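You operate a simulated robot arm through the tools that you are given. There is no shell and no other tool.

You run a simulated robot arm. Do the job below in one go: nothing can be reset, and whatever is moved stays where it is left.

## Task
Top the flask on the drip tray up to its ring.
Fine: with water, 10 ml a stroke; park the spout and stopper the flask after; spill nothing; leave the blue dispenser as it is.

The check looks at the end state, three seconds after you hand in, the way a careful person would. Anything else that was tipped, shoved, dropped, spilled or broken makes it a failure. Lids that push on must go on centred and level and be pressed home; caps that screw on are set level and turned clockwise until they are tight.

## Robot
A 7-joint arm with a two-finger parallel gripper, fixed in place. Base frame: the origin is at the foot of the arm, x ahead of it, y to its left, z up. Readings come in mm, degrees, newtons and seconds.
Its first joint turns from -166.0 to 166.0 degrees. Payload 1.57 kg.
Tool frame: the origin (TCP) lies between the finger pads and is the grasp point; the fingertips stand 30 mm ahead of it; z points along the fingers, y is the line along which they close. Largest opening 110 mm; finger width 24, thickness 12; the body of the gripper, 48 by 112 mm, starts 78 mm behind the TCP.
Orientation is that of the tool frame in the base frame, as a unit quaternion [w, x, y, z]. With the fingers straight down and closing along the base's y, the tool's x points along the base's -x, its y along +y and its z along -z.

## Interface
- The arm moves only by the tool arm_command. Its argument "rows" is one flat list of numbers, 6 for each row, row after row: the shift along the base's x, y, z in mm, then the turn, a rotation vector about the base's x, y, z in degrees. In form: [tx, ty, tz, wx, wy, wz, tx, ty, tz, wx, wy, wz, ...]. A call has 1 to 20 rows; each row is the pose to reach, as a shift and turn from the pose commanded when the call began. "hand" is the finger opening in mm, from 0 to 110, set as the call begins (left out, the last holds). Each row takes 0.2 s and may step no farther than 50 mm and 8.6 degrees from the row before; otherwise, or with a gripper value out of range, the whole call is refused. Where a pose cannot be reached the arm comes as near as it can. A force on the tool above 40 N (or 10 N above the force at the start of the call, whichever is more), or a blocked arm, ends the call early, and 0.2 s more pass. The fingers move at their own pace (about 108 mm/s each) and stop on an object; they squeeze with about 34 N. The grip force told is the motor's: it shows also when the fingers shut on nothing. Time passes only in rows, and 0.2 s behind the last, so rows that repeat a pose let the fingers close. The reply holds the time, the measured pose of the TCP, the force on the tool along the base axes, the opening and the grip force, in the units named above and with some noise, with the torque about the TCP (base axes, N m) and any sound that the robot's microphone picked up, and new pictures: "pictures" is both (left out), scene, wrist or none.
- Cameras (640 x 400 px; columns grow to the right, rows downward): "scene" is fixed at [49.3, -498.6, 1831.3]; the picture's right is [-0.52, -0.86, 0.00], its down [-0.76, 0.46, -0.47] and it looks along [0.40, -0.24, -0.88] (base axes); focal length 357 px, centre (320, 200). "wrist" rides on the gripper at [70, 16, -141] in the tool frame; the picture's right is [-0.23, 0.97, 0.00], its down [-0.85, -0.20, -0.48] and it looks along [-0.47, -0.11, 0.88] (tool axes); focal length 222 px, centre (320, 200). There is no depth. A picture from a camera that has moved, and an enlarged one, comes with that camera's place and axes in the base frame and with its lens.
- move_column(by): slides the trunk up (or, below 0, down) by that many mm; the arm rides with it, the base frame stays. It gives what a move gives, with no picture.
- enlarge(camera, box): a new picture of the part [left, top, right, bottom] of that camera's present view, enlarged. It takes no simulated time.
- hand_in(): hands the job in; it is judged then, once.

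Nothing tells you positions but the pictures and the camera data. Unless the task says otherwise, let go and move clear before handing in.

The tools are called as name(argument=value, ...) on one line, values as JSON. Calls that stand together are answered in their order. arm_command: Moves the arm, as the interface text tells. Its arguments: {"type":"object","properties":{"rows":{"type":"array","items":{"type":"number"}},"hand":{"type":"number"},"pictures":{"type":"string","enum":["both","scene","wrist","none"]}},"required":["rows"]} The other tools are called the same way: move_column (by) slides the trunk up or down; enlarge (camera, box) takes an enlarged picture of a part of a camera's view; hand_in () hands the job in.

At the start:

```text
t: 0.0
tcp_pos: [240.6, -461.4, 1490.0]
tcp_rot: [-0.008, -0.007, 1.0, 0.011]
ft_force: [0.2, -0.2, -0.6]
moment: [0.01, 0.0, 0.01]
opening: 109.9
gripper_force: 0.1
trunk travel left (down, up): [-550.0, 60.0]
```

scene: 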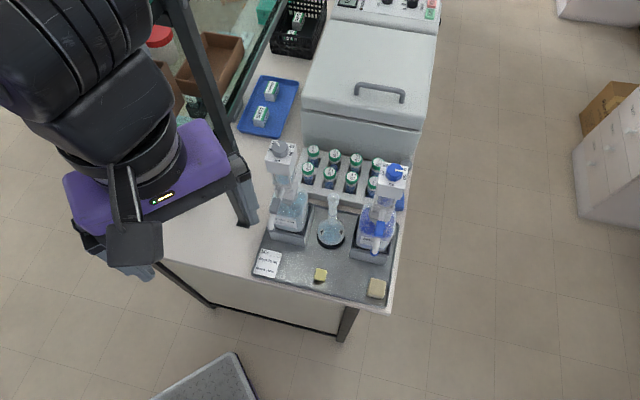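
wrist: 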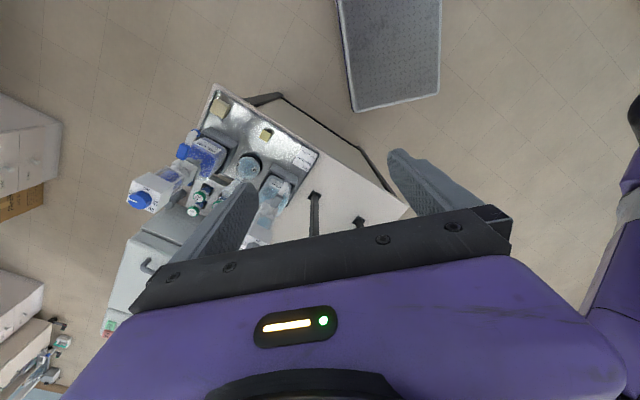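

I see a bench with a drip tray that holds a clear dispenser, a blue dispenser and a small flask between them, plus a stopper-like yellow block. I'll enlarge the scene first to identify the parts.

enlarge(camera="scene", box=[240, 120, 420, 310])

enlarge(camera="scene", box=[250, 130, 350, 200])

enlarge(camera="scene", box=[250, 190, 350, 290])

enlarge(camera="scene", box=[340, 150, 420, 310])

enlarge(camera="wrist", box=[120, 80, 340, 260])

```text
2.11 times, centred on (330, 215) of scene
camera zoom: at [49.3, -498.6, 1831.3], right [-0.52, -0.86, 0.0], down [-0.76, 0.46, -0.47], along [0.4, -0.24, -0.88], focal length 751 px, centre (299, 168)
```

zoom: 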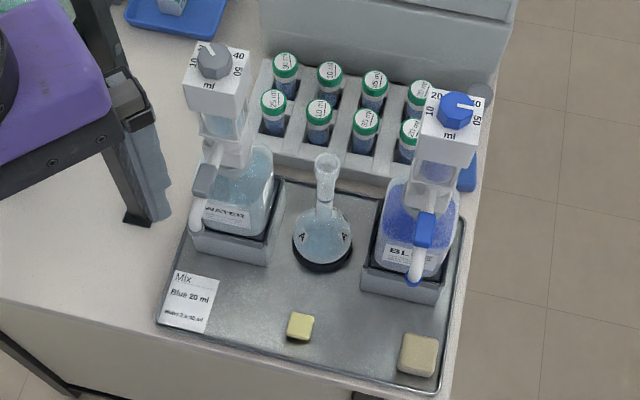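

```text
5.71 times, centred on (300, 165) of scene
camera zoom: at [49.3, -498.6, 1831.3], right [-0.52, -0.86, 0.0], down [-0.76, 0.46, -0.47], along [0.4, -0.24, -0.88], focal length 2038 px, centre (434, 400)
```

zoom: 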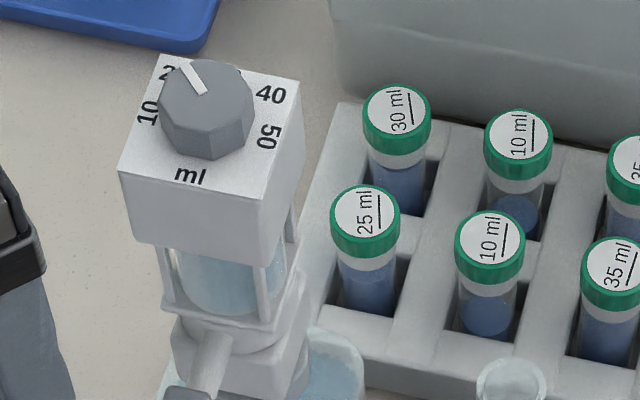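

```text
4.00 times, centred on (300, 240) of scene
camera zoom: at [49.3, -498.6, 1831.3], right [-0.52, -0.86, 0.0], down [-0.76, 0.46, -0.47], along [0.4, -0.24, -0.88], focal length 1427 px, centre (400, 40)
```

zoom: 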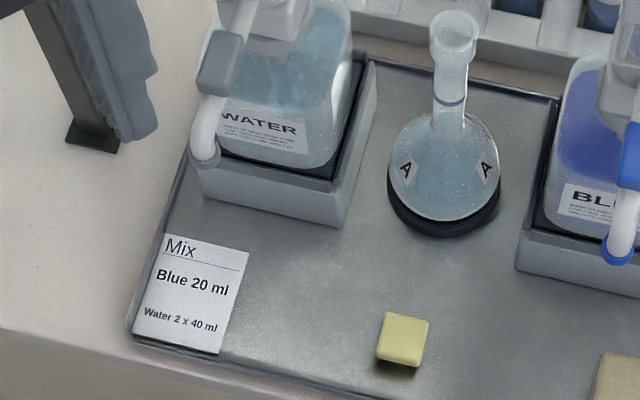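

```text
2.50 times, centred on (380, 230) of scene
camera zoom: at [49.3, -498.6, 1831.3], right [-0.52, -0.86, 0.0], down [-0.76, 0.46, -0.47], along [0.4, -0.24, -0.88], focal length 892 px, centre (170, 125)
```

zoom: 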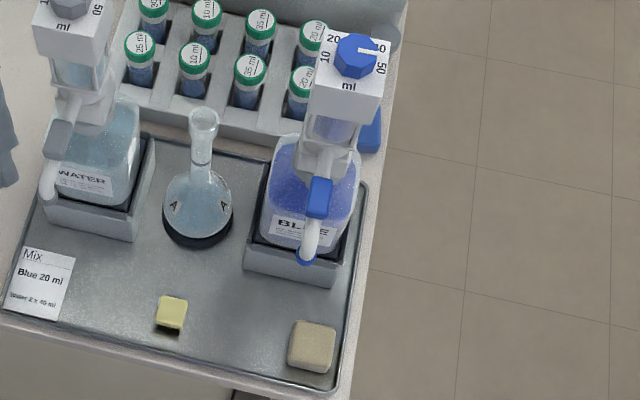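

```text
2.22 times, centred on (230, 170) of wrist
camera zoom: at [173.8, -451.3, 1632.4], right [0.21, 0.98, 0.02], down [0.87, -0.2, 0.46], along [0.45, -0.08, -0.89], focal length 494 px, centre (520, 267)
```

zoom: 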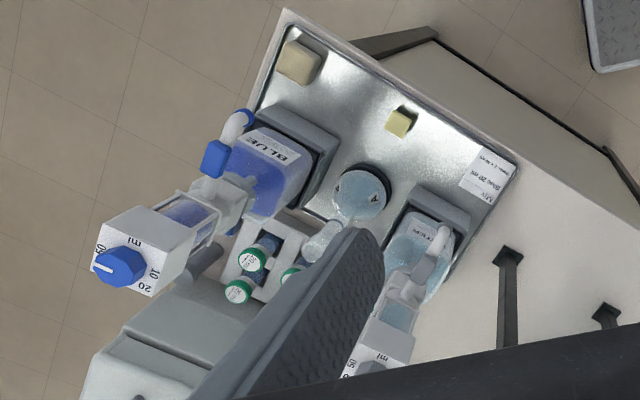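

The bench looks turned about 45° to the base. The water dispenser's axis is near (446,-645), the blue one's near (287,-807), and the flask stands between them. I'll yaw the tool to line up with the bench and lower the trunk for a closer look.

arm_command(rows=[0, 0, 0, 0, 0, -7.5, 0, 0, 0, 0, 0, -15, 0, 0, 0, 0, 0, -22.5, 0, 0, 0, 0, 0, -30, 0, 0, 0, 0, 0, -37.5, 0, 0, 0, 0, 0, -45], pictures="none")

move_column(by=-150)

enlarge(camera="wrist", box=[0, 0, 640, 400])

enlarge(camera="scene", box=[0, 0, 640, 400])

```text
t: 1.4
tcp_pos: [245.8, -463.3, 1484.1]
tcp_rot: [-0.007, 0.372, 0.928, 0.015]
ft_force: [0.2, 0.1, -0.1]
moment: [0.05, -0.03, -0.01]
opening: 110.0
gripper_force: 0.1
trunk travel left (down, up): [-550.0, 60.0]
```

```text
t: 3.1
tcp_pos: [245.3, -463.5, 1334.9]
tcp_rot: [-0.008, 0.371, 0.928, 0.015]
ft_force: [-0.2, 0.2, 0.4]
moment: [-0.02, 0.01, -0.01]
opening: 110.0
gripper_force: 0.0
trunk travel left (down, up): [-400.0, 210.0]
```

```text
1.00 times, centred on (320, 200) of wrist (not enlarged: the box is as wide or as high as the picture)
camera zoom: at [207.7, -409.9, 1479.0], right [0.84, 0.55, 0.02], down [0.48, -0.75, 0.45], along [0.26, -0.37, -0.89], focal length 222 px, centre (320, 200)
```

zoom: 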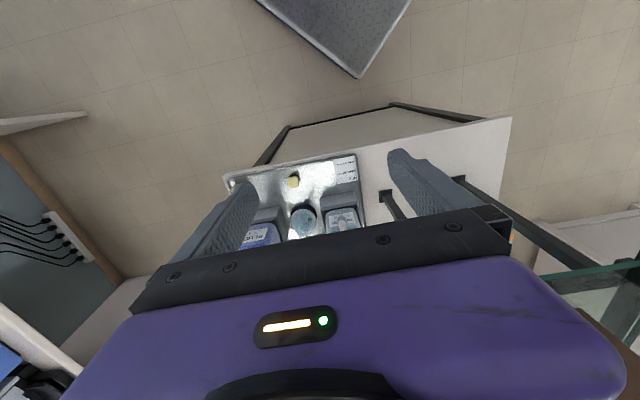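

```text
1.00 times, centred on (320, 200) of scene (not enlarged: the box is as wide or as high as the picture)
camera zoom: at [49.3, -498.6, 1831.3], right [-0.52, -0.86, 0.0], down [-0.76, 0.46, -0.47], along [0.4, -0.24, -0.88], focal length 357 px, centre (320, 200)
```

zoom: 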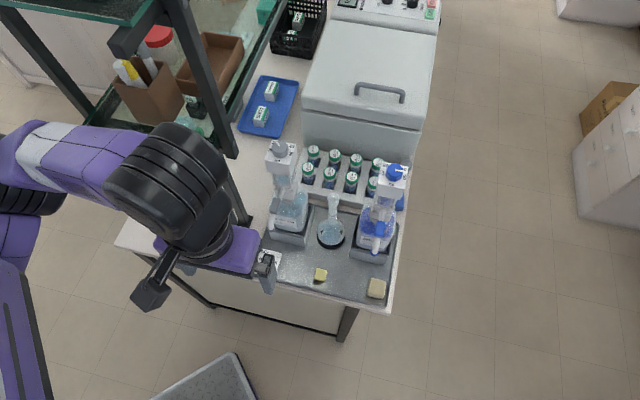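

The wrist camera sits on the robot side and looks towards the fingertips. I'll rise and move above the water dispenser's knob so it sits between the fingers in that view.

arm_command(rows=[0, 0, 45, 0, 0, 0, 0, 0, 90, 0, 0, 0, 30, -30, 90, 0, 0, 0, 60, -60, 90, 0, 0, 0, 90, -90, 90, 0, 0, 0, 120, -120, 90, 0, 0, 0, 150, -150, 90, 0, 0, 0, 185, -180, 90, 0, 0, 0, 185, -180, 90, 0, 0, 0])

```text
t: 4.9
tcp_pos: [442.0, -590.3, 1304.3]
tcp_rot: [-0.022, 0.376, 0.925, 0.041]
ft_force: [-21.4, 62.6, 10.6]
moment: [-5.64, -2.42, 4.11]
opening: 110.1
gripper_force: 0.2
out of reach, approached as far as the arm can: row 1, 2, 3, 4, 5, 6, 7, 8
trunk travel left (down, up): [-400.0, 210.0]
stopped in row 8: the arm was blocked; the commanded pose is now the measured one
camera wrist: at [406.9, -545.0, 1453.1], right [0.84, 0.54, 0.04], down [0.48, -0.78, 0.4], along [0.25, -0.32, -0.91], focal length 222 px, centre (320, 200)
```

scene: 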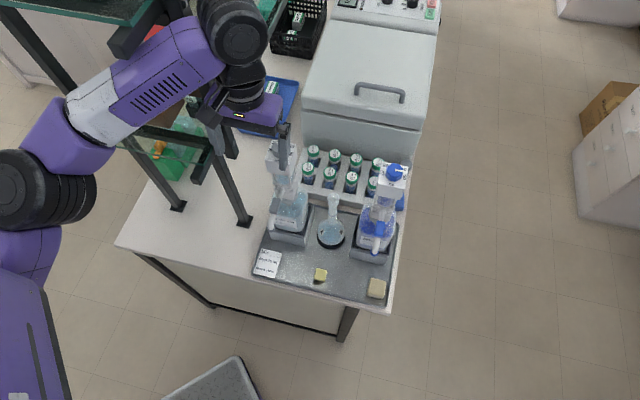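
wrist: 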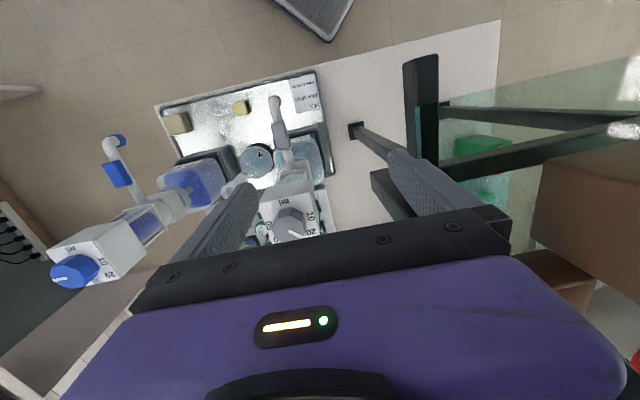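

The arm came up short of the commanded height, and the gripper body touched something near the shelf frame at about (500,-567,1394). I'll look closely before backing off.

enlarge(camera="scene", box=[100, 60, 340, 260])

enlarge(camera="wrist", box=[330, 20, 570, 220])

enlarge(camera="wrist", box=[150, 70, 350, 250])

```text
2.00 times, centred on (220, 160) of scene
camera zoom: at [49.3, -498.6, 1831.3], right [-0.52, -0.86, 0.0], down [-0.76, 0.46, -0.47], along [0.4, -0.24, -0.88], focal length 713 px, centre (520, 280)
```

zoom: 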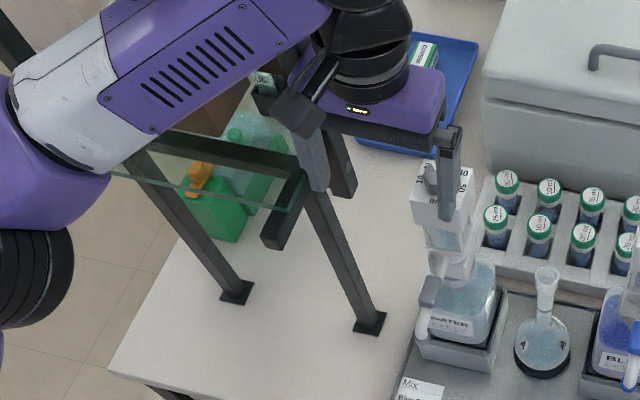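

```text
2.00 times, centred on (450, 120) of wrist
camera zoom: at [406.9, -545.0, 1453.1], right [0.84, 0.54, 0.04], down [0.48, -0.78, 0.4], along [0.25, -0.32, -0.91], focal length 444 px, centre (60, 360)
```

zoom: 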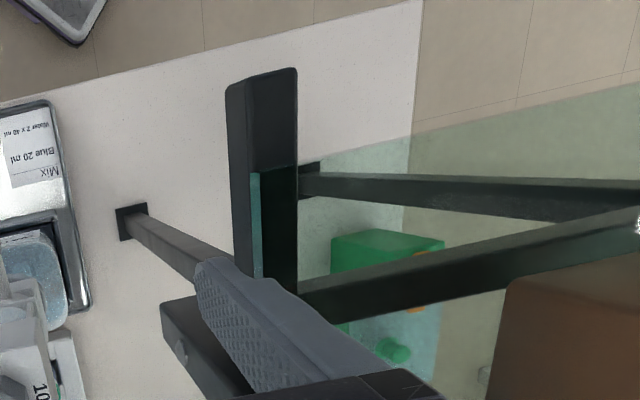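

```text
2.22 times, centred on (250, 160) of wrist
camera zoom: at [406.9, -545.0, 1453.1], right [0.84, 0.54, 0.04], down [0.48, -0.78, 0.4], along [0.25, -0.32, -0.91], focal length 494 px, centre (476, 289)
```

zoom: 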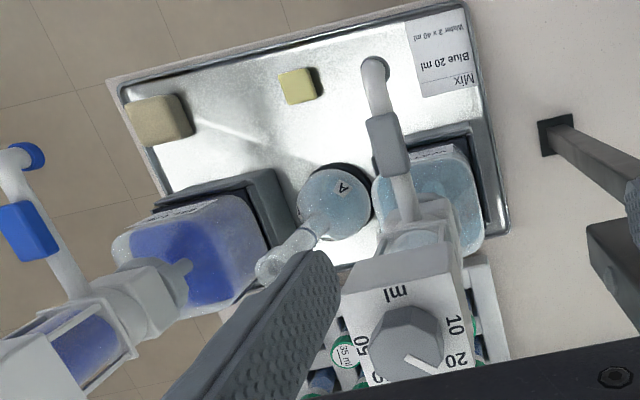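

The contact was with a dark vertical bar of the shelf frame near (505,-572), from about z 1240 upward. The water knob's pointer reads 20 and the 10 mark lies 45° anticlockwise. I'll back straight off and stay to the right of that bar.

arm_command(rows=[-15, 15, 0, 0, 0, 0, -35, 30, 0, 0, 0, 0, -65, 45, 0, 0, 0, 0, -95, 65, 0, 0, 0, 0])

enlarge(camera="scene", box=[120, 0, 340, 240])

enlarge(camera="wrist", box=[240, 80, 440, 260])

```text
t: 5.7
tcp_pos: [408.4, -508.3, 1278.6]
tcp_rot: [-0.039, 0.314, 0.947, 0.059]
ft_force: [3.7, 1.2, -29.8]
moment: [0.53, 0.51, 0.11]
opening: 110.0
gripper_force: 0.0
trunk travel left (down, up): [-400.0, 210.0]
stopped in row 4: the arm was blocked; the commanded pose is now the measured one
camera wrist: at [369.1, -474.8, 1429.1], right [0.76, 0.64, 0.06], down [0.58, -0.73, 0.36], along [0.27, -0.24, -0.93], focal length 222 px, centre (320, 200)
```

scene: 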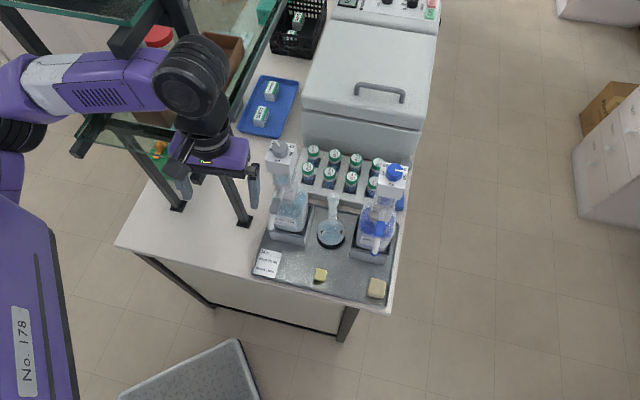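
wrist: 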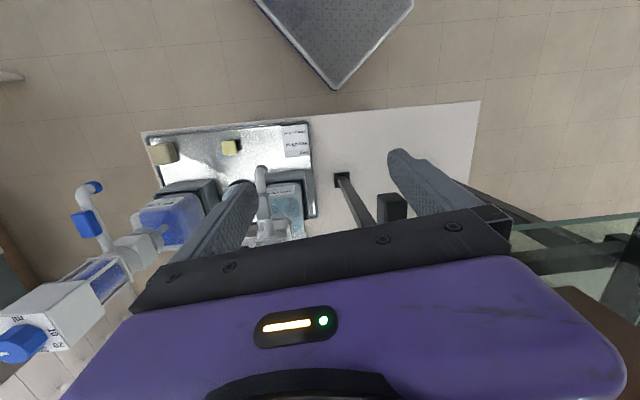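

```text
1.67 times, centred on (230, 120) of scene
camera zoom: at [49.3, -498.6, 1831.3], right [-0.52, -0.86, 0.0], down [-0.76, 0.46, -0.47], along [0.4, -0.24, -0.88], focal length 594 px, centre (470, 333)
```

zoom: 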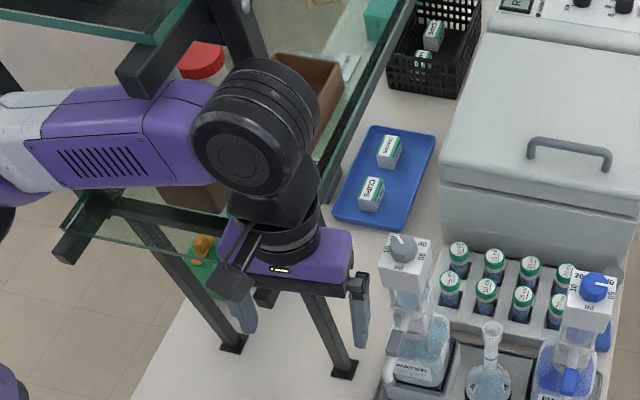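

```text
2.22 times, centred on (340, 170) of wrist
camera zoom: at [369.1, -474.8, 1429.1], right [0.76, 0.64, 0.06], down [0.58, -0.73, 0.36], along [0.27, -0.24, -0.93], focal length 494 px, centre (276, 267)
```

zoom: 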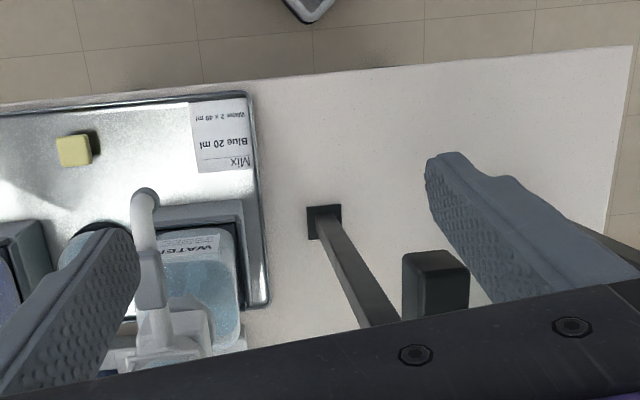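

My gripper is wedged next to the shelf's lower beam end, at about (456,-478,1270), and the forearm is under an upper beam. I'll retreat in small steps straight towards the robot and check forces.

arm_command(rows=[-5, 2, 0, 0, 0, 0, -12, 5, 0, 0, 0, 0, -20, 8, 0, 0, 0, 0])

```text
t: 6.0
tcp_pos: [373.1, -455.8, 1286.4]
tcp_rot: [-0.045, 0.262, 0.963, 0.051]
ft_force: [2.6, -3.0, 1.5]
moment: [0.3, 0.17, -0.02]
opening: 110.3
gripper_force: 0.0
trunk travel left (down, up): [-400.0, 210.0]
stopped in row 1: the arm was blocked; the commanded pose is now the measured one
camera wrist: at [332.5, -426.1, 1435.8], right [0.69, 0.72, 0.04], down [0.66, -0.65, 0.36], along [0.29, -0.22, -0.93], focal length 222 px, centre (320, 200)
```

scene: 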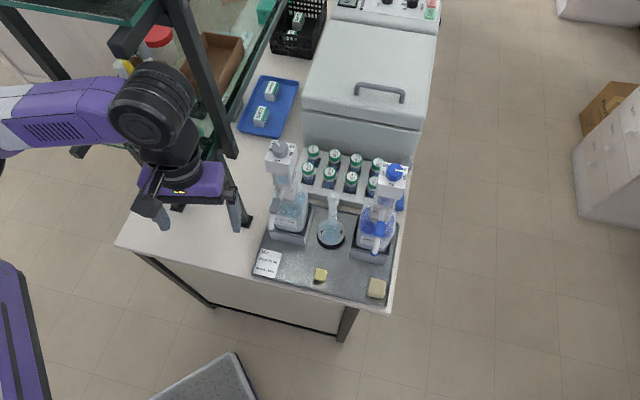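
wrist: 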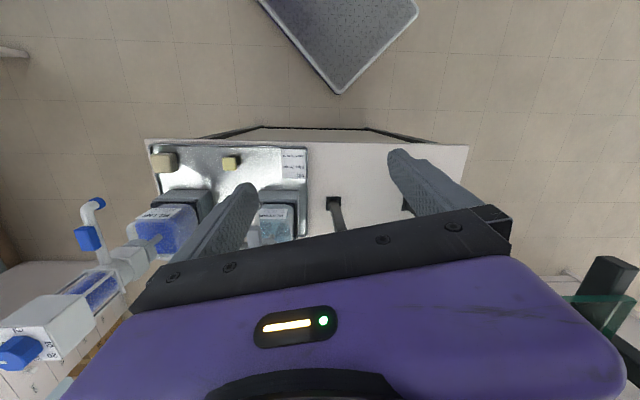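

arm_command(rows=[0, 0, 0, 0, 0, 0, 0, 0, 0, 0, 0, 0, 0, 0, 0, 0, 0, 0])

enlarge(camera="scene", box=[60, 0, 320, 240])

```text
t: 6.8
tcp_pos: [385.3, -470.4, 1281.5]
tcp_rot: [-0.038, 0.277, 0.959, 0.053]
ft_force: [0.4, 0.0, 0.4]
moment: [-0.04, -0.02, 0.01]
opening: 110.1
gripper_force: 0.1
trunk travel left (down, up): [-400.0, 210.0]
camera wrist: at [342.2, -439.5, 1431.5], right [0.71, 0.7, 0.05], down [0.64, -0.68, 0.37], along [0.3, -0.23, -0.93], focal length 222 px, centre (320, 200)
```

scene: 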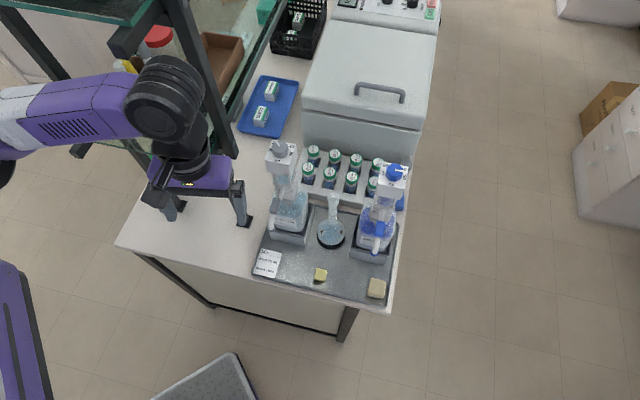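
wrist: 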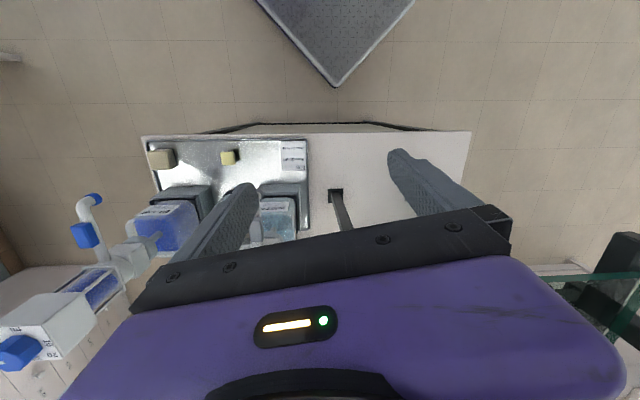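

```text
1.67 times, centred on (190, 120) of scene
camera zoom: at [49.3, -498.6, 1831.3], right [-0.52, -0.86, 0.0], down [-0.76, 0.46, -0.47], along [0.4, -0.24, -0.88], focal length 594 px, centre (537, 333)
```

zoom: 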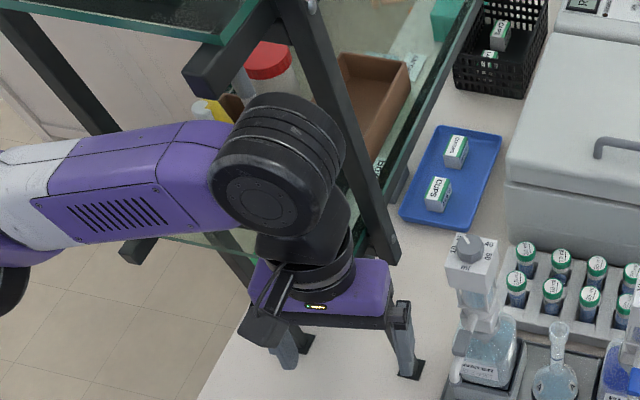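

The arm is settled and free now, in front of the shelf. I'll shift right (away from the frame) while squaring the tool, then use the trunk for height.

arm_command(rows=[-12, -12, 0, -1.2, -0.4, -2, -24, -24, 0, -2.4, -0.8, -4, -36, -36, 0, -3.6, -1.2, -6, -48, -48, 0, -4.7, -1.7, -8.5, -60, -60, 0, -5.8, -2.1, -10.7, -64, -64, 0, -7, -2.5, -12.8, -64, -64, 0, -7, -2.5, -12.8], pictures="none")

move_column(by=70)

enlarge(camera="wrist", box=[0, 0, 640, 400])

enlarge(camera="scene", box=[0, 0, 640, 400])

```text
t: 8.4
tcp_pos: [318.8, -534.5, 1282.6]
tcp_rot: [0.006, 0.383, 0.924, 0.005]
ft_force: [0.4, 0.8, -0.3]
moment: [0.01, 0.03, 0.03]
opening: 109.9
gripper_force: 0.0
trunk travel left (down, up): [-400.0, 210.0]
```

```text
t: 9.5
tcp_pos: [319.1, -533.0, 1352.2]
tcp_rot: [0.004, 0.381, 0.924, 0.004]
ft_force: [-0.1, 0.2, -0.1]
moment: [0.0, 0.03, -0.01]
opening: 110.0
gripper_force: 0.0
trunk travel left (down, up): [-470.0, 140.0]
```

```text
1.00 times, centred on (320, 200) of wrist (not enlarged: the box is as wide or as high as the picture)
camera zoom: at [282.0, -475.4, 1494.5], right [0.85, 0.53, 0.01], down [0.46, -0.75, 0.48], along [0.26, -0.4, -0.88], focal length 222 px, centre (320, 200)
```

zoom: 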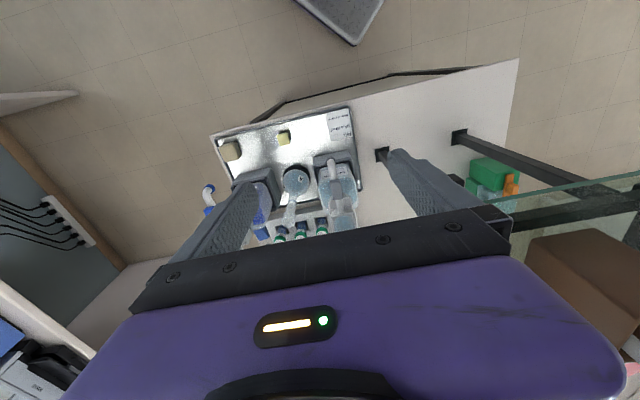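

```text
1.00 times, centred on (320, 200) of scene (not enlarged: the box is as wide or as high as the picture)
camera zoom: at [49.3, -498.6, 1831.3], right [-0.52, -0.86, 0.0], down [-0.76, 0.46, -0.47], along [0.4, -0.24, -0.88], focal length 357 px, centre (320, 200)
```

zoom: 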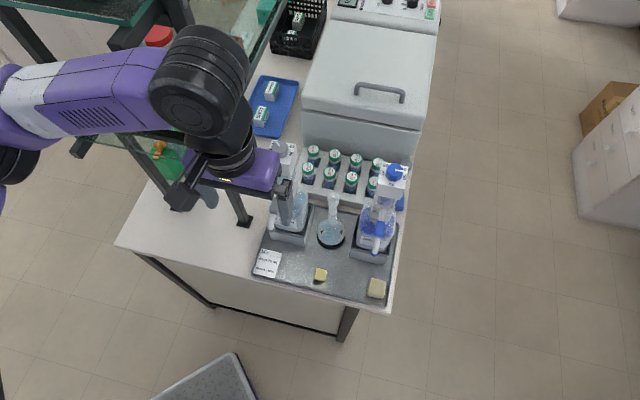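

arm_command(rows=[25, -25, 0, 0, 0, 0, 50, -50, 0, 0, 0, 0, 75, -75, 0, 0, 0, 0, 100, -100, 0, 0, 0, 0, 100, -100, 0, 0, 0, 0])

enlarge(camera="wrist", box=[160, 60, 400, 260])

```text
t: 10.7
tcp_pos: [408.3, -639.1, 1332.6]
tcp_rot: [0.007, 0.396, 0.918, 0.02]
ft_force: [0.0, 0.3, 0.3]
moment: [0.01, 0.1, 0.05]
opening: 109.9
gripper_force: 0.1
trunk travel left (down, up): [-470.0, 140.0]
camera wrist: at [370.5, -582.5, 1476.0], right [0.86, 0.5, 0.04], down [0.43, -0.77, 0.47], along [0.27, -0.39, -0.88], focal length 222 px, centre (320, 200)
```

scene: 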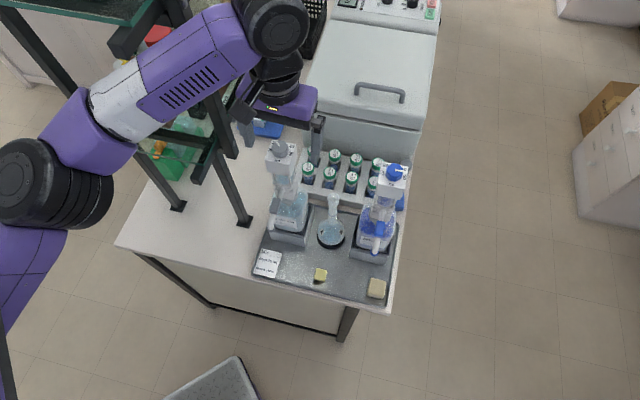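
wrist: 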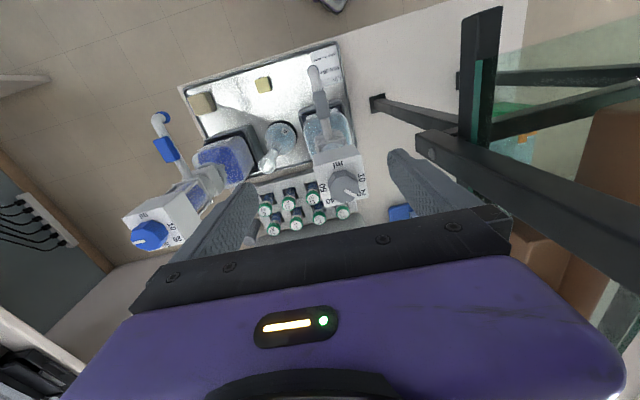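

```text
2.00 times, centred on (280, 160) of wrist
camera zoom: at [370.5, -582.5, 1476.0], right [0.86, 0.5, 0.04], down [0.43, -0.77, 0.47], along [0.27, -0.39, -0.88], focal length 444 px, centre (400, 280)
```

zoom: 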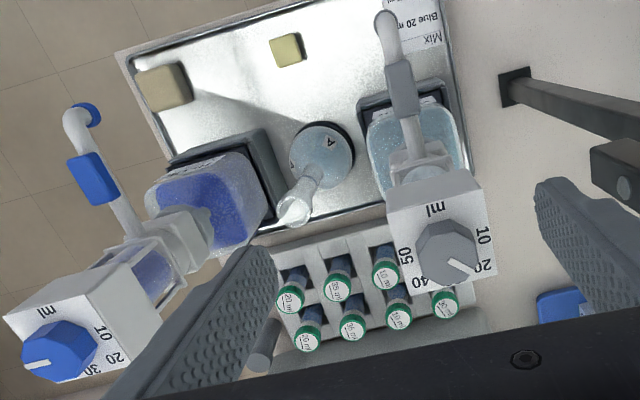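

arm_command(rows=[0, 0, 0, 0, 0, 0, 0, 0, 0, 0, 0, 0, 0, 0, 0, 0, 0, 0], pictures="none")

enlarge(camera="scene", box=[140, 0, 340, 240])

enlarge(camera="wrist", box=[300, 40, 540, 240])

```text
t: 11.7
tcp_pos: [401.6, -631.5, 1322.4]
tcp_rot: [0.001, 0.408, 0.913, 0.028]
ft_force: [3.3, 0.0, 1.0]
moment: [0.01, 0.26, 0.04]
opening: 110.0
gripper_force: 0.0
trunk travel left (down, up): [-470.0, 140.0]
stopped in row 3: the arm was blocked; the commanded pose is now the measured one
```

```text
1.67 times, centred on (240, 120) of scene
camera zoom: at [49.3, -498.6, 1831.3], right [-0.52, -0.86, 0.0], down [-0.76, 0.46, -0.47], along [0.4, -0.24, -0.88], focal length 594 px, centre (453, 333)
```

zoom: 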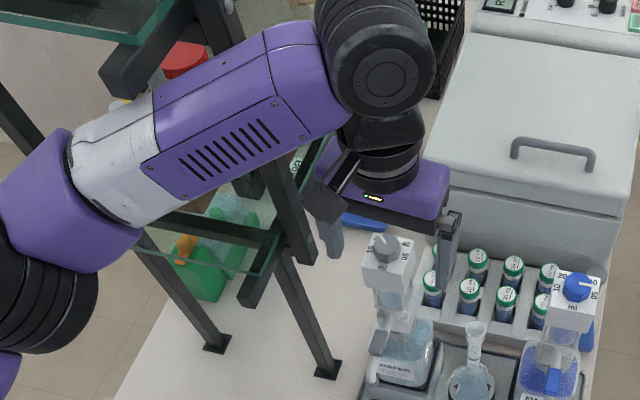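

```text
2.00 times, centred on (420, 140) of wrist
camera zoom: at [364.0, -577.2, 1466.4], right [0.88, 0.48, 0.05], down [0.41, -0.79, 0.45], along [0.25, -0.37, -0.89], focal length 444 px, centre (120, 320)
```

zoom: 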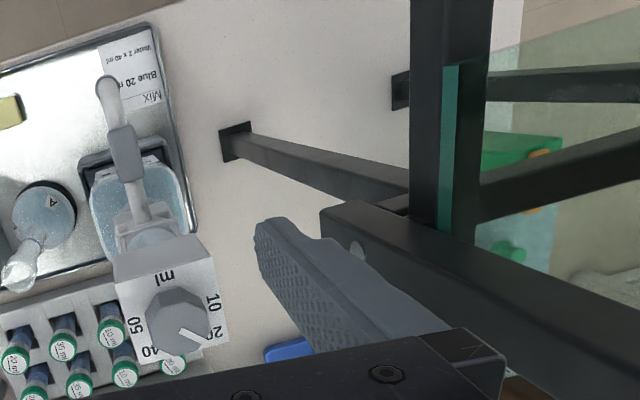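

The forearm is rubbing under the upper shelf beam, which explains the drift, so this straight-down approach won't work. I'll back away from the shelf gently and then try a tilted tool that keeps the wrist farther right.

arm_command(rows=[-7, 7, -2, 0, 0, 0, -14, 14, -4, 0, 0, 0, -24, 20, -6, 0, 0, 0, -36, 28, -8, 0, 0, 0, -50, 36, -10, 0, 0, 0, -65, 45, -10, 0, 0, 0, -65, 45, -10, 0, 0, 0])

```text
t: 13.3
tcp_pos: [346.0, -585.9, 1319.5]
tcp_rot: [0.0, 0.398, 0.917, 0.019]
ft_force: [-0.8, -0.2, 0.3]
moment: [0.01, -0.02, -0.01]
opening: 109.9
gripper_force: 0.0
trunk travel left (down, up): [-470.0, 140.0]
camera wrist: at [308.7, -529.8, 1463.7], right [0.87, 0.5, 0.03], down [0.43, -0.78, 0.46], along [0.25, -0.38, -0.89], focal length 222 px, centre (320, 200)
```

scene: 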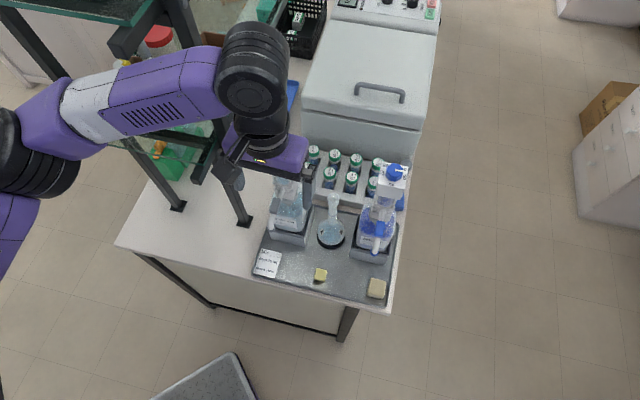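
wrist: 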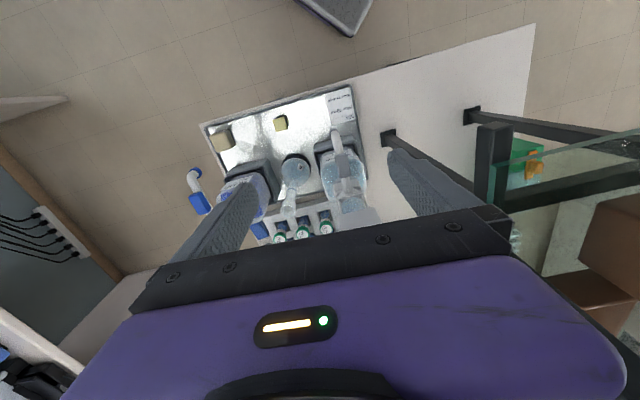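

The arm tracks freely again. Next I'll tilt the fingers forward about 35°, away from the robot, so the wrist and forearm stay in front of the shelf frame while the fingers reach the dispenser.

arm_command(rows=[4, -4, 4, -5.3, -4.8, 0.4, 8, -8, 8, -10.7, -9.5, 0.8, 12, -12, 12, -16, -14.3, 1.2, 16, -16, 16, -21.4, -19, 1.6, 20, -20, 20, -26.7, -23.8, 1.9, 20, -20, 20, -26.7, -23.8, 1.9, 20, -20, 20, -26.7, -23.8, 1.9])

```text
t: 14.9
tcp_pos: [365.7, -605.4, 1326.9]
tcp_rot: [0.266, 0.363, 0.887, -0.106]
ft_force: [-0.4, -0.3, -0.2]
moment: [0.0, -0.01, 0.01]
opening: 109.8
gripper_force: 0.1
trunk travel left (down, up): [-470.0, 140.0]
camera wrist: at [281.6, -500.9, 1407.3], right [0.81, 0.56, 0.13], down [0.18, -0.46, 0.87], along [0.55, -0.68, -0.48], focal length 222 px, centre (320, 200)
```

scene: 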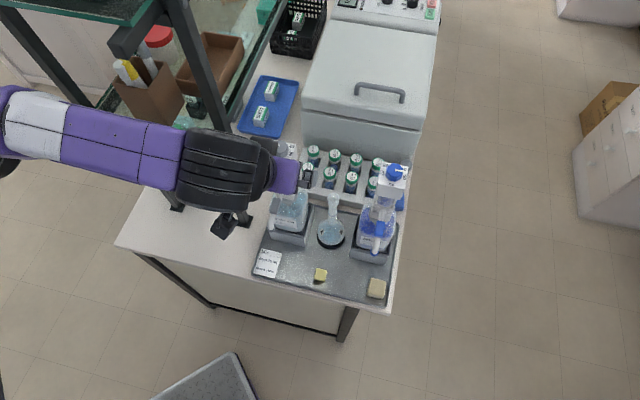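
wrist: 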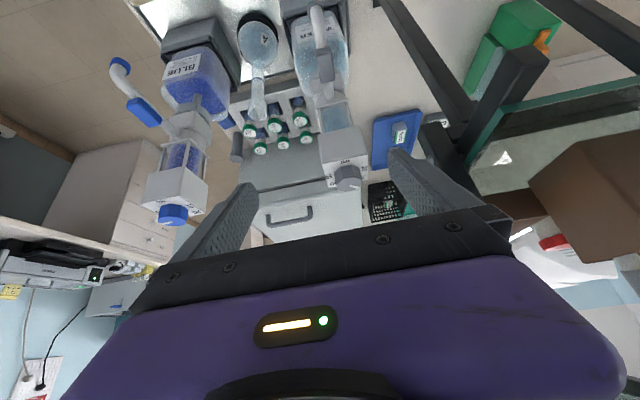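

This posture is clear of the shelf and gives a front view of the bench, seen upside down. I'll enlarge the flask and dispensers.

enlarge(camera="wrist", box=[220, 0, 320, 140])

enlarge(camera="wrist", box=[270, 0, 390, 200])

enlarge(camera="wrist", box=[90, 40, 230, 230])

enlarge(camera="wrist", box=[300, 110, 400, 210])

```text
2.86 times, centred on (270, 70) of wrist
camera zoom: at [281.6, -500.9, 1407.3], right [0.81, 0.56, 0.13], down [0.18, -0.46, 0.87], along [0.55, -0.68, -0.48], focal length 635 px, centre (463, 571)
```

zoom: 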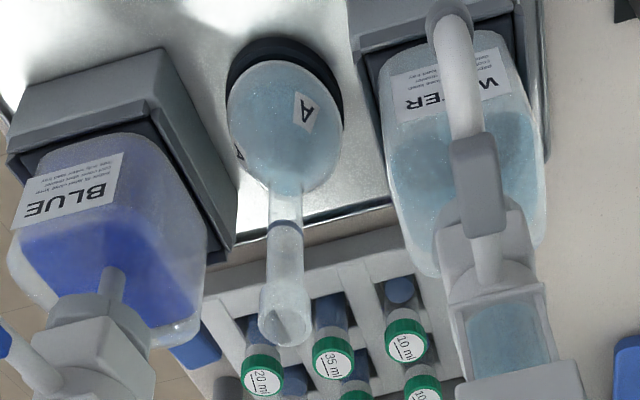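

```text
2.00 times, centred on (330, 100) of wrist
camera zoom: at [281.6, -500.9, 1407.3], right [0.81, 0.56, 0.13], down [0.18, -0.46, 0.87], along [0.55, -0.68, -0.48], focal length 444 px, centre (300, 400)
```

zoom: 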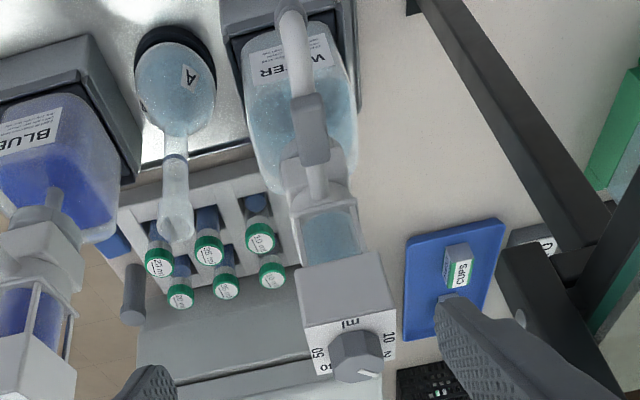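

```text
2.11 times, centred on (160, 135) of wrist
camera zoom: at [281.6, -500.9, 1407.3], right [0.81, 0.56, 0.13], down [0.18, -0.46, 0.87], along [0.55, -0.68, -0.48], focal length 468 px, centre (657, 337)
```

zoom: 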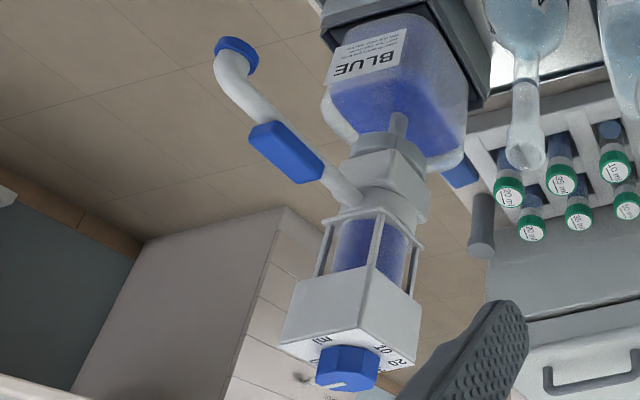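

```text
4.00 times, centred on (350, 160) of wrist
camera zoom: at [281.6, -500.9, 1407.3], right [0.81, 0.56, 0.13], down [0.18, -0.46, 0.87], along [0.55, -0.68, -0.48], focal length 888 px, centre (200, 360)
```

zoom: 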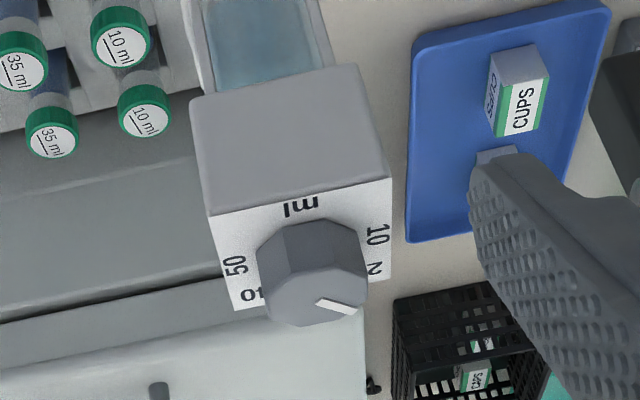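

Geometry so far:
- The knob's top centre is at about (444,-646,1271). It points to 20.
- The spout tip is at about (365,-564,1127), pointing towards the robot.
- The flask mouth is at about (370,-728,1110), so swinging the spout about 93° anticlockwise puts it over the mouth.

I'll hover over the knob first.

arm_command(rows=[17, -8, 0, 0, 0, 0, 34, -15, 0, 0, 0, 0, 51, -22, 0, 0, 0, 0, 68, -30, 3, 0, 0, 0, 68, -30, 3, 0, 0, 0, 68, -30, 3, 0, 0, 0, 68, -30, 3, 0, 0, 0])

enlarge(camera="wrist", box=[220, 100, 440, 260])

```text
t: 16.5
tcp_pos: [432.8, -635.6, 1331.5]
tcp_rot: [0.269, 0.361, 0.886, -0.107]
ft_force: [-0.6, 0.2, 0.0]
moment: [0.01, 0.02, 0.04]
opening: 110.0
gripper_force: 0.1
trunk travel left (down, up): [-470.0, 140.0]
camera wrist: at [349.0, -529.9, 1411.5], right [0.81, 0.57, 0.13], down [0.18, -0.46, 0.87], along [0.55, -0.69, -0.47], focal length 222 px, centre (320, 200)
```

scene: 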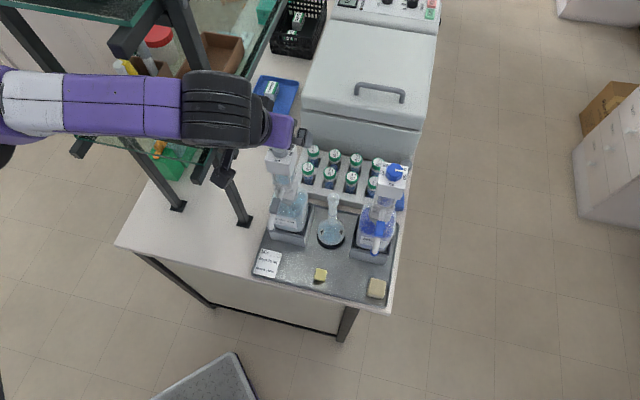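
wrist: 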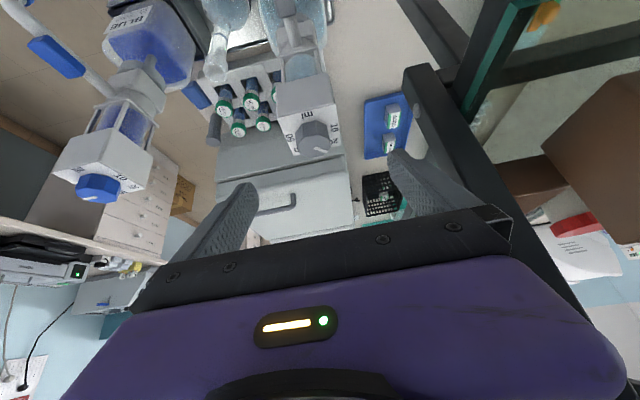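

```text
2.50 times, centred on (330, 180) of wrist
camera zoom: at [349.0, -529.9, 1411.5], right [0.81, 0.57, 0.13], down [0.18, -0.46, 0.87], along [0.55, -0.69, -0.47], focal length 555 px, centre (295, 250)
```

zoom: 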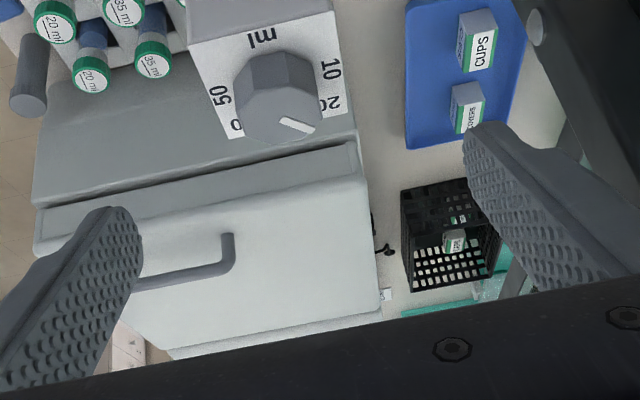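

arm_command(rows=[0, 0, 0, 0, 0, 0, 0, 0, 0, 0, 0, 0, 0, 0, -12, 0, 0, 0, 0, 0, -24, 0, 0, 0, 0, 0, -24, 0, 0, 0], hand=52)

enlarge(camera="wrist", box=[260, 110, 380, 210])

enlarge(camera="scene", box=[250, 110, 320, 180])

```text
t: 17.7
tcp_pos: [432.0, -634.4, 1315.0]
tcp_rot: [0.276, 0.36, 0.884, -0.11]
ft_force: [0.2, -0.5, -0.1]
moment: [0.05, 0.02, -0.01]
opening: 51.9
gripper_force: 0.1
trunk travel left (down, up): [-470.0, 140.0]
camera wrist: at [346.8, -528.8, 1392.5], right [0.81, 0.57, 0.13], down [0.17, -0.45, 0.88], along [0.56, -0.69, -0.46], focal length 222 px, centre (320, 200)
```

scene: 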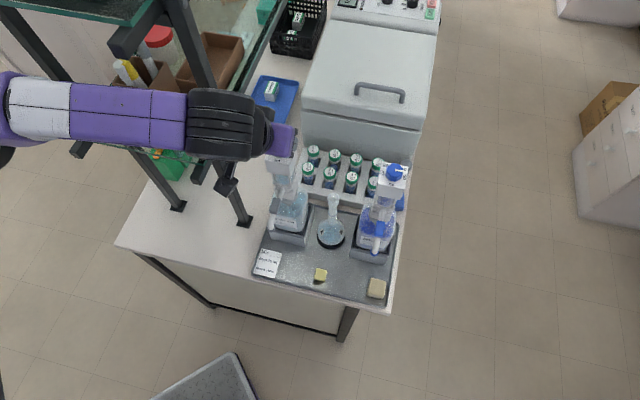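
wrist: 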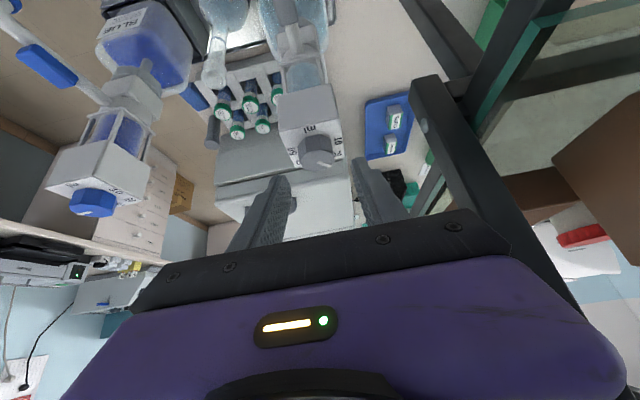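

```text
4.00 times, centred on (320, 160) of wrist
camera zoom: at [346.8, -528.8, 1392.5], right [0.81, 0.57, 0.13], down [0.17, -0.45, 0.88], along [0.56, -0.69, -0.46], focal length 888 px, centre (320, 360)
```

zoom: 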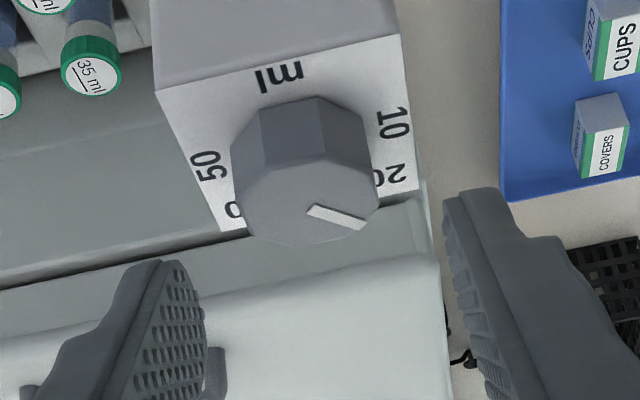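

```text
5.71 times, centred on (285, 145) of scene
camera zoom: at [49.3, -498.6, 1831.3], right [-0.52, -0.86, 0.0], down [-0.76, 0.46, -0.47], along [0.4, -0.24, -0.88], focal length 2038 px, centre (520, 514)
```

zoom: 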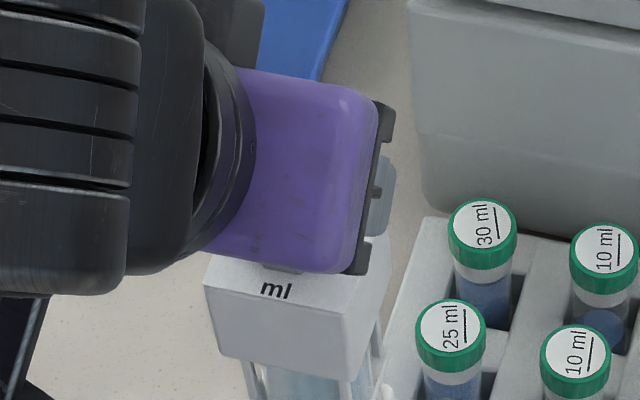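

The knob is an octagon with flats facing the fingers, and the tool is centred on it within about a millimetre. I'll lower the tool so the finger tips flank it.

arm_command(rows=[0, 0, -5, 0, 0, 0, 0, 0, -10, 0, 0, 0, 0, 0, -10, 0, 0, 0, 0, 0, -10, 0, 0, 0, 0, 0, -10, 0, 0, 0], hand=46, pictures="wrist")

enlarge(camera="wrist", box=[260, 110, 380, 210])

```text
t: 18.9
tcp_pos: [432.3, -636.6, 1307.5]
tcp_rot: [0.277, 0.361, 0.883, -0.111]
ft_force: [0.2, 0.3, -1.0]
moment: [0.0, -0.06, -0.01]
opening: 46.0
gripper_force: 0.0
trunk travel left (down, up): [-470.0, 140.0]
camera wrist: at [346.1, -528.8, 1384.5], right [0.81, 0.57, 0.14], down [0.16, -0.45, 0.88], along [0.56, -0.69, -0.46], focal length 222 px, centre (320, 200)
```

wrist: 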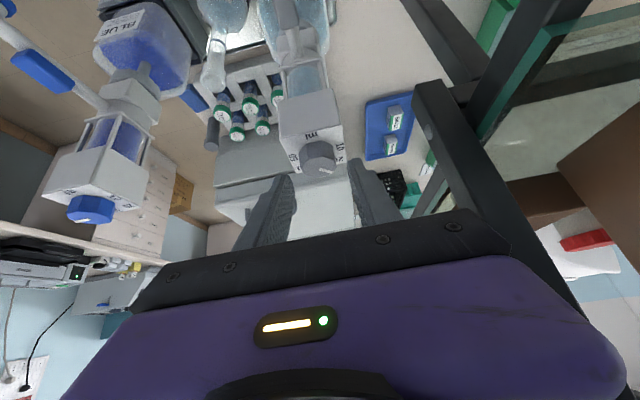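

```text
4.00 times, centred on (320, 160) of wrist
camera zoom: at [346.1, -528.8, 1384.5], right [0.81, 0.57, 0.14], down [0.16, -0.45, 0.88], along [0.56, -0.69, -0.46], focal length 888 px, centre (320, 360)
```

zoom: 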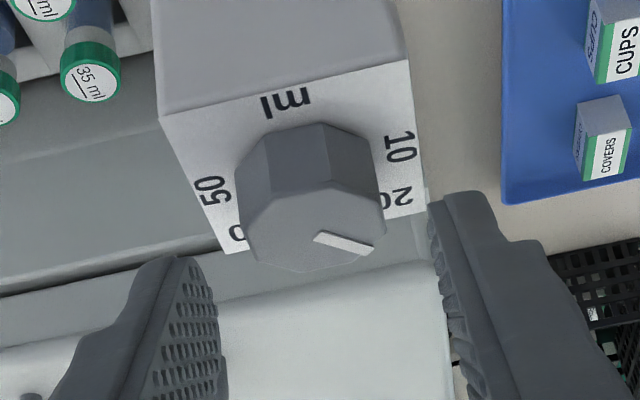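

arm_command(rows=[0, 0, 0, 0, 0, 0, 0, 0, 0, 0, 0, 0, 0, 0, 0, 0, 0, 0, 0, 0, 0, 0, 0, 0, 0, 0, 0, 0, 0, 0], pictures="scene")

enlarge(camera="scene", box=[0, 0, 310, 240])

```text
t: 20.1
tcp_pos: [432.8, -636.0, 1307.6]
tcp_rot: [0.279, 0.36, 0.883, -0.111]
ft_force: [0.7, 0.4, -1.0]
moment: [0.01, -0.01, -0.02]
opening: 45.9
gripper_force: 0.1
trunk travel left (down, up): [-470.0, 140.0]
```

scene: 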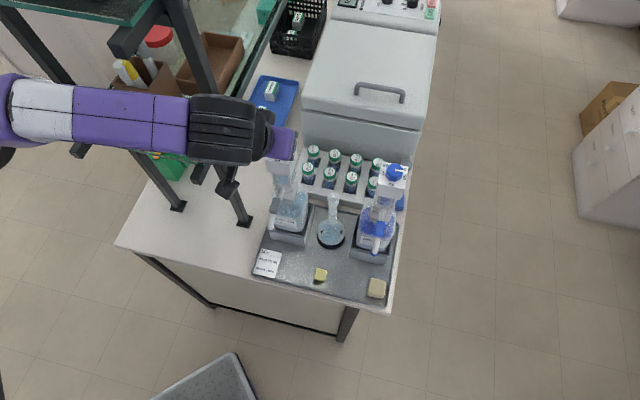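

```text
1.67 times, centred on (155, 120) of scene
camera zoom: at [49.3, -498.6, 1831.3], right [-0.52, -0.86, 0.0], down [-0.76, 0.46, -0.47], along [0.4, -0.24, -0.88], focal length 594 px, centre (595, 333)
```

zoom: 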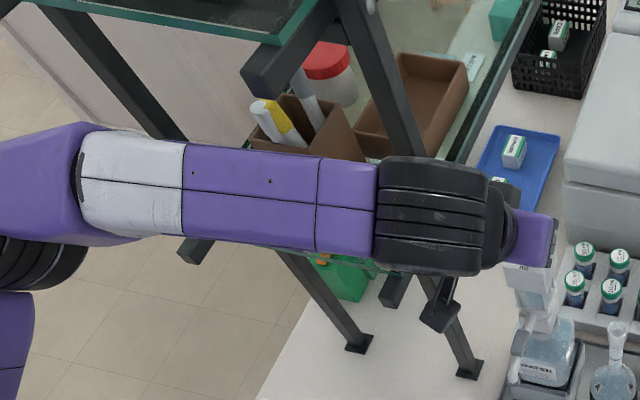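

move_column(by=-15)

enlarge(camera="wrist", box=[260, 110, 380, 210])

```text
t: 20.7
tcp_pos: [431.7, -634.9, 1291.5]
tcp_rot: [0.279, 0.36, 0.884, -0.109]
ft_force: [-0.3, 0.7, -0.4]
moment: [-0.01, 0.0, 0.01]
opening: 45.9
gripper_force: 0.0
trunk travel left (down, up): [-455.0, 155.0]
```

```text
4.00 times, centred on (320, 160) of wrist
camera zoom: at [346.6, -528.7, 1369.9], right [0.81, 0.57, 0.13], down [0.17, -0.45, 0.88], along [0.56, -0.69, -0.46], focal length 888 px, centre (320, 360)
```

zoom: 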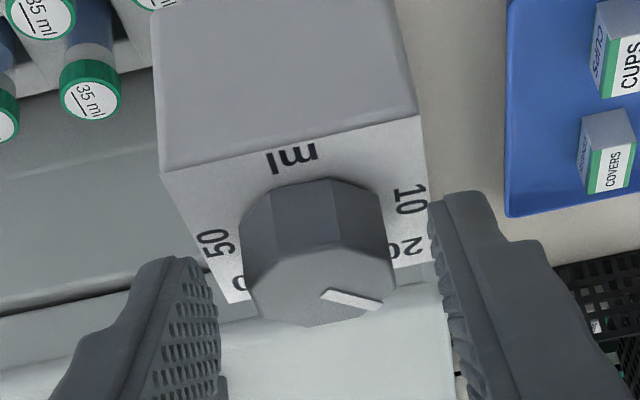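

arm_command(rows=[-4, 4, 0, 0, 0, 0, -4, 4, 0, 0, 0, 0, -4, 4, 0, 0, 0, 0], hand=40, pictures="none")

enlarge(camera="wrist", box=[260, 110, 380, 210])

```text
t: 21.5
tcp_pos: [427.4, -630.7, 1290.4]
tcp_rot: [0.276, 0.36, 0.884, -0.11]
ft_force: [-0.5, -0.3, -0.1]
moment: [0.01, 0.03, -0.01]
opening: 39.9
gripper_force: 0.1
trunk travel left (down, up): [-455.0, 155.0]
```

```text
4.00 times, centred on (320, 160) of wrist
camera zoom: at [343.0, -524.8, 1368.2], right [0.81, 0.57, 0.13], down [0.17, -0.45, 0.88], along [0.56, -0.69, -0.46], focal length 888 px, centre (320, 360)
```

zoom: 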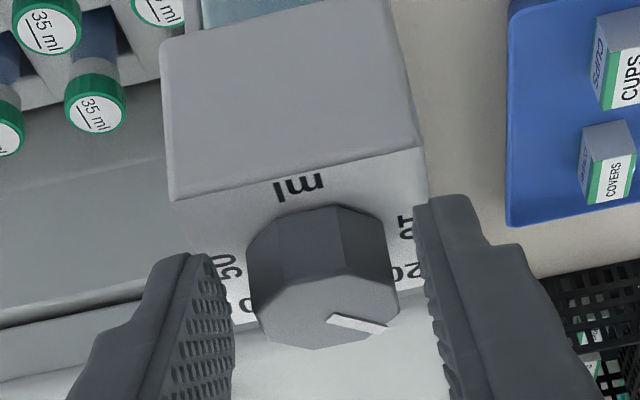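

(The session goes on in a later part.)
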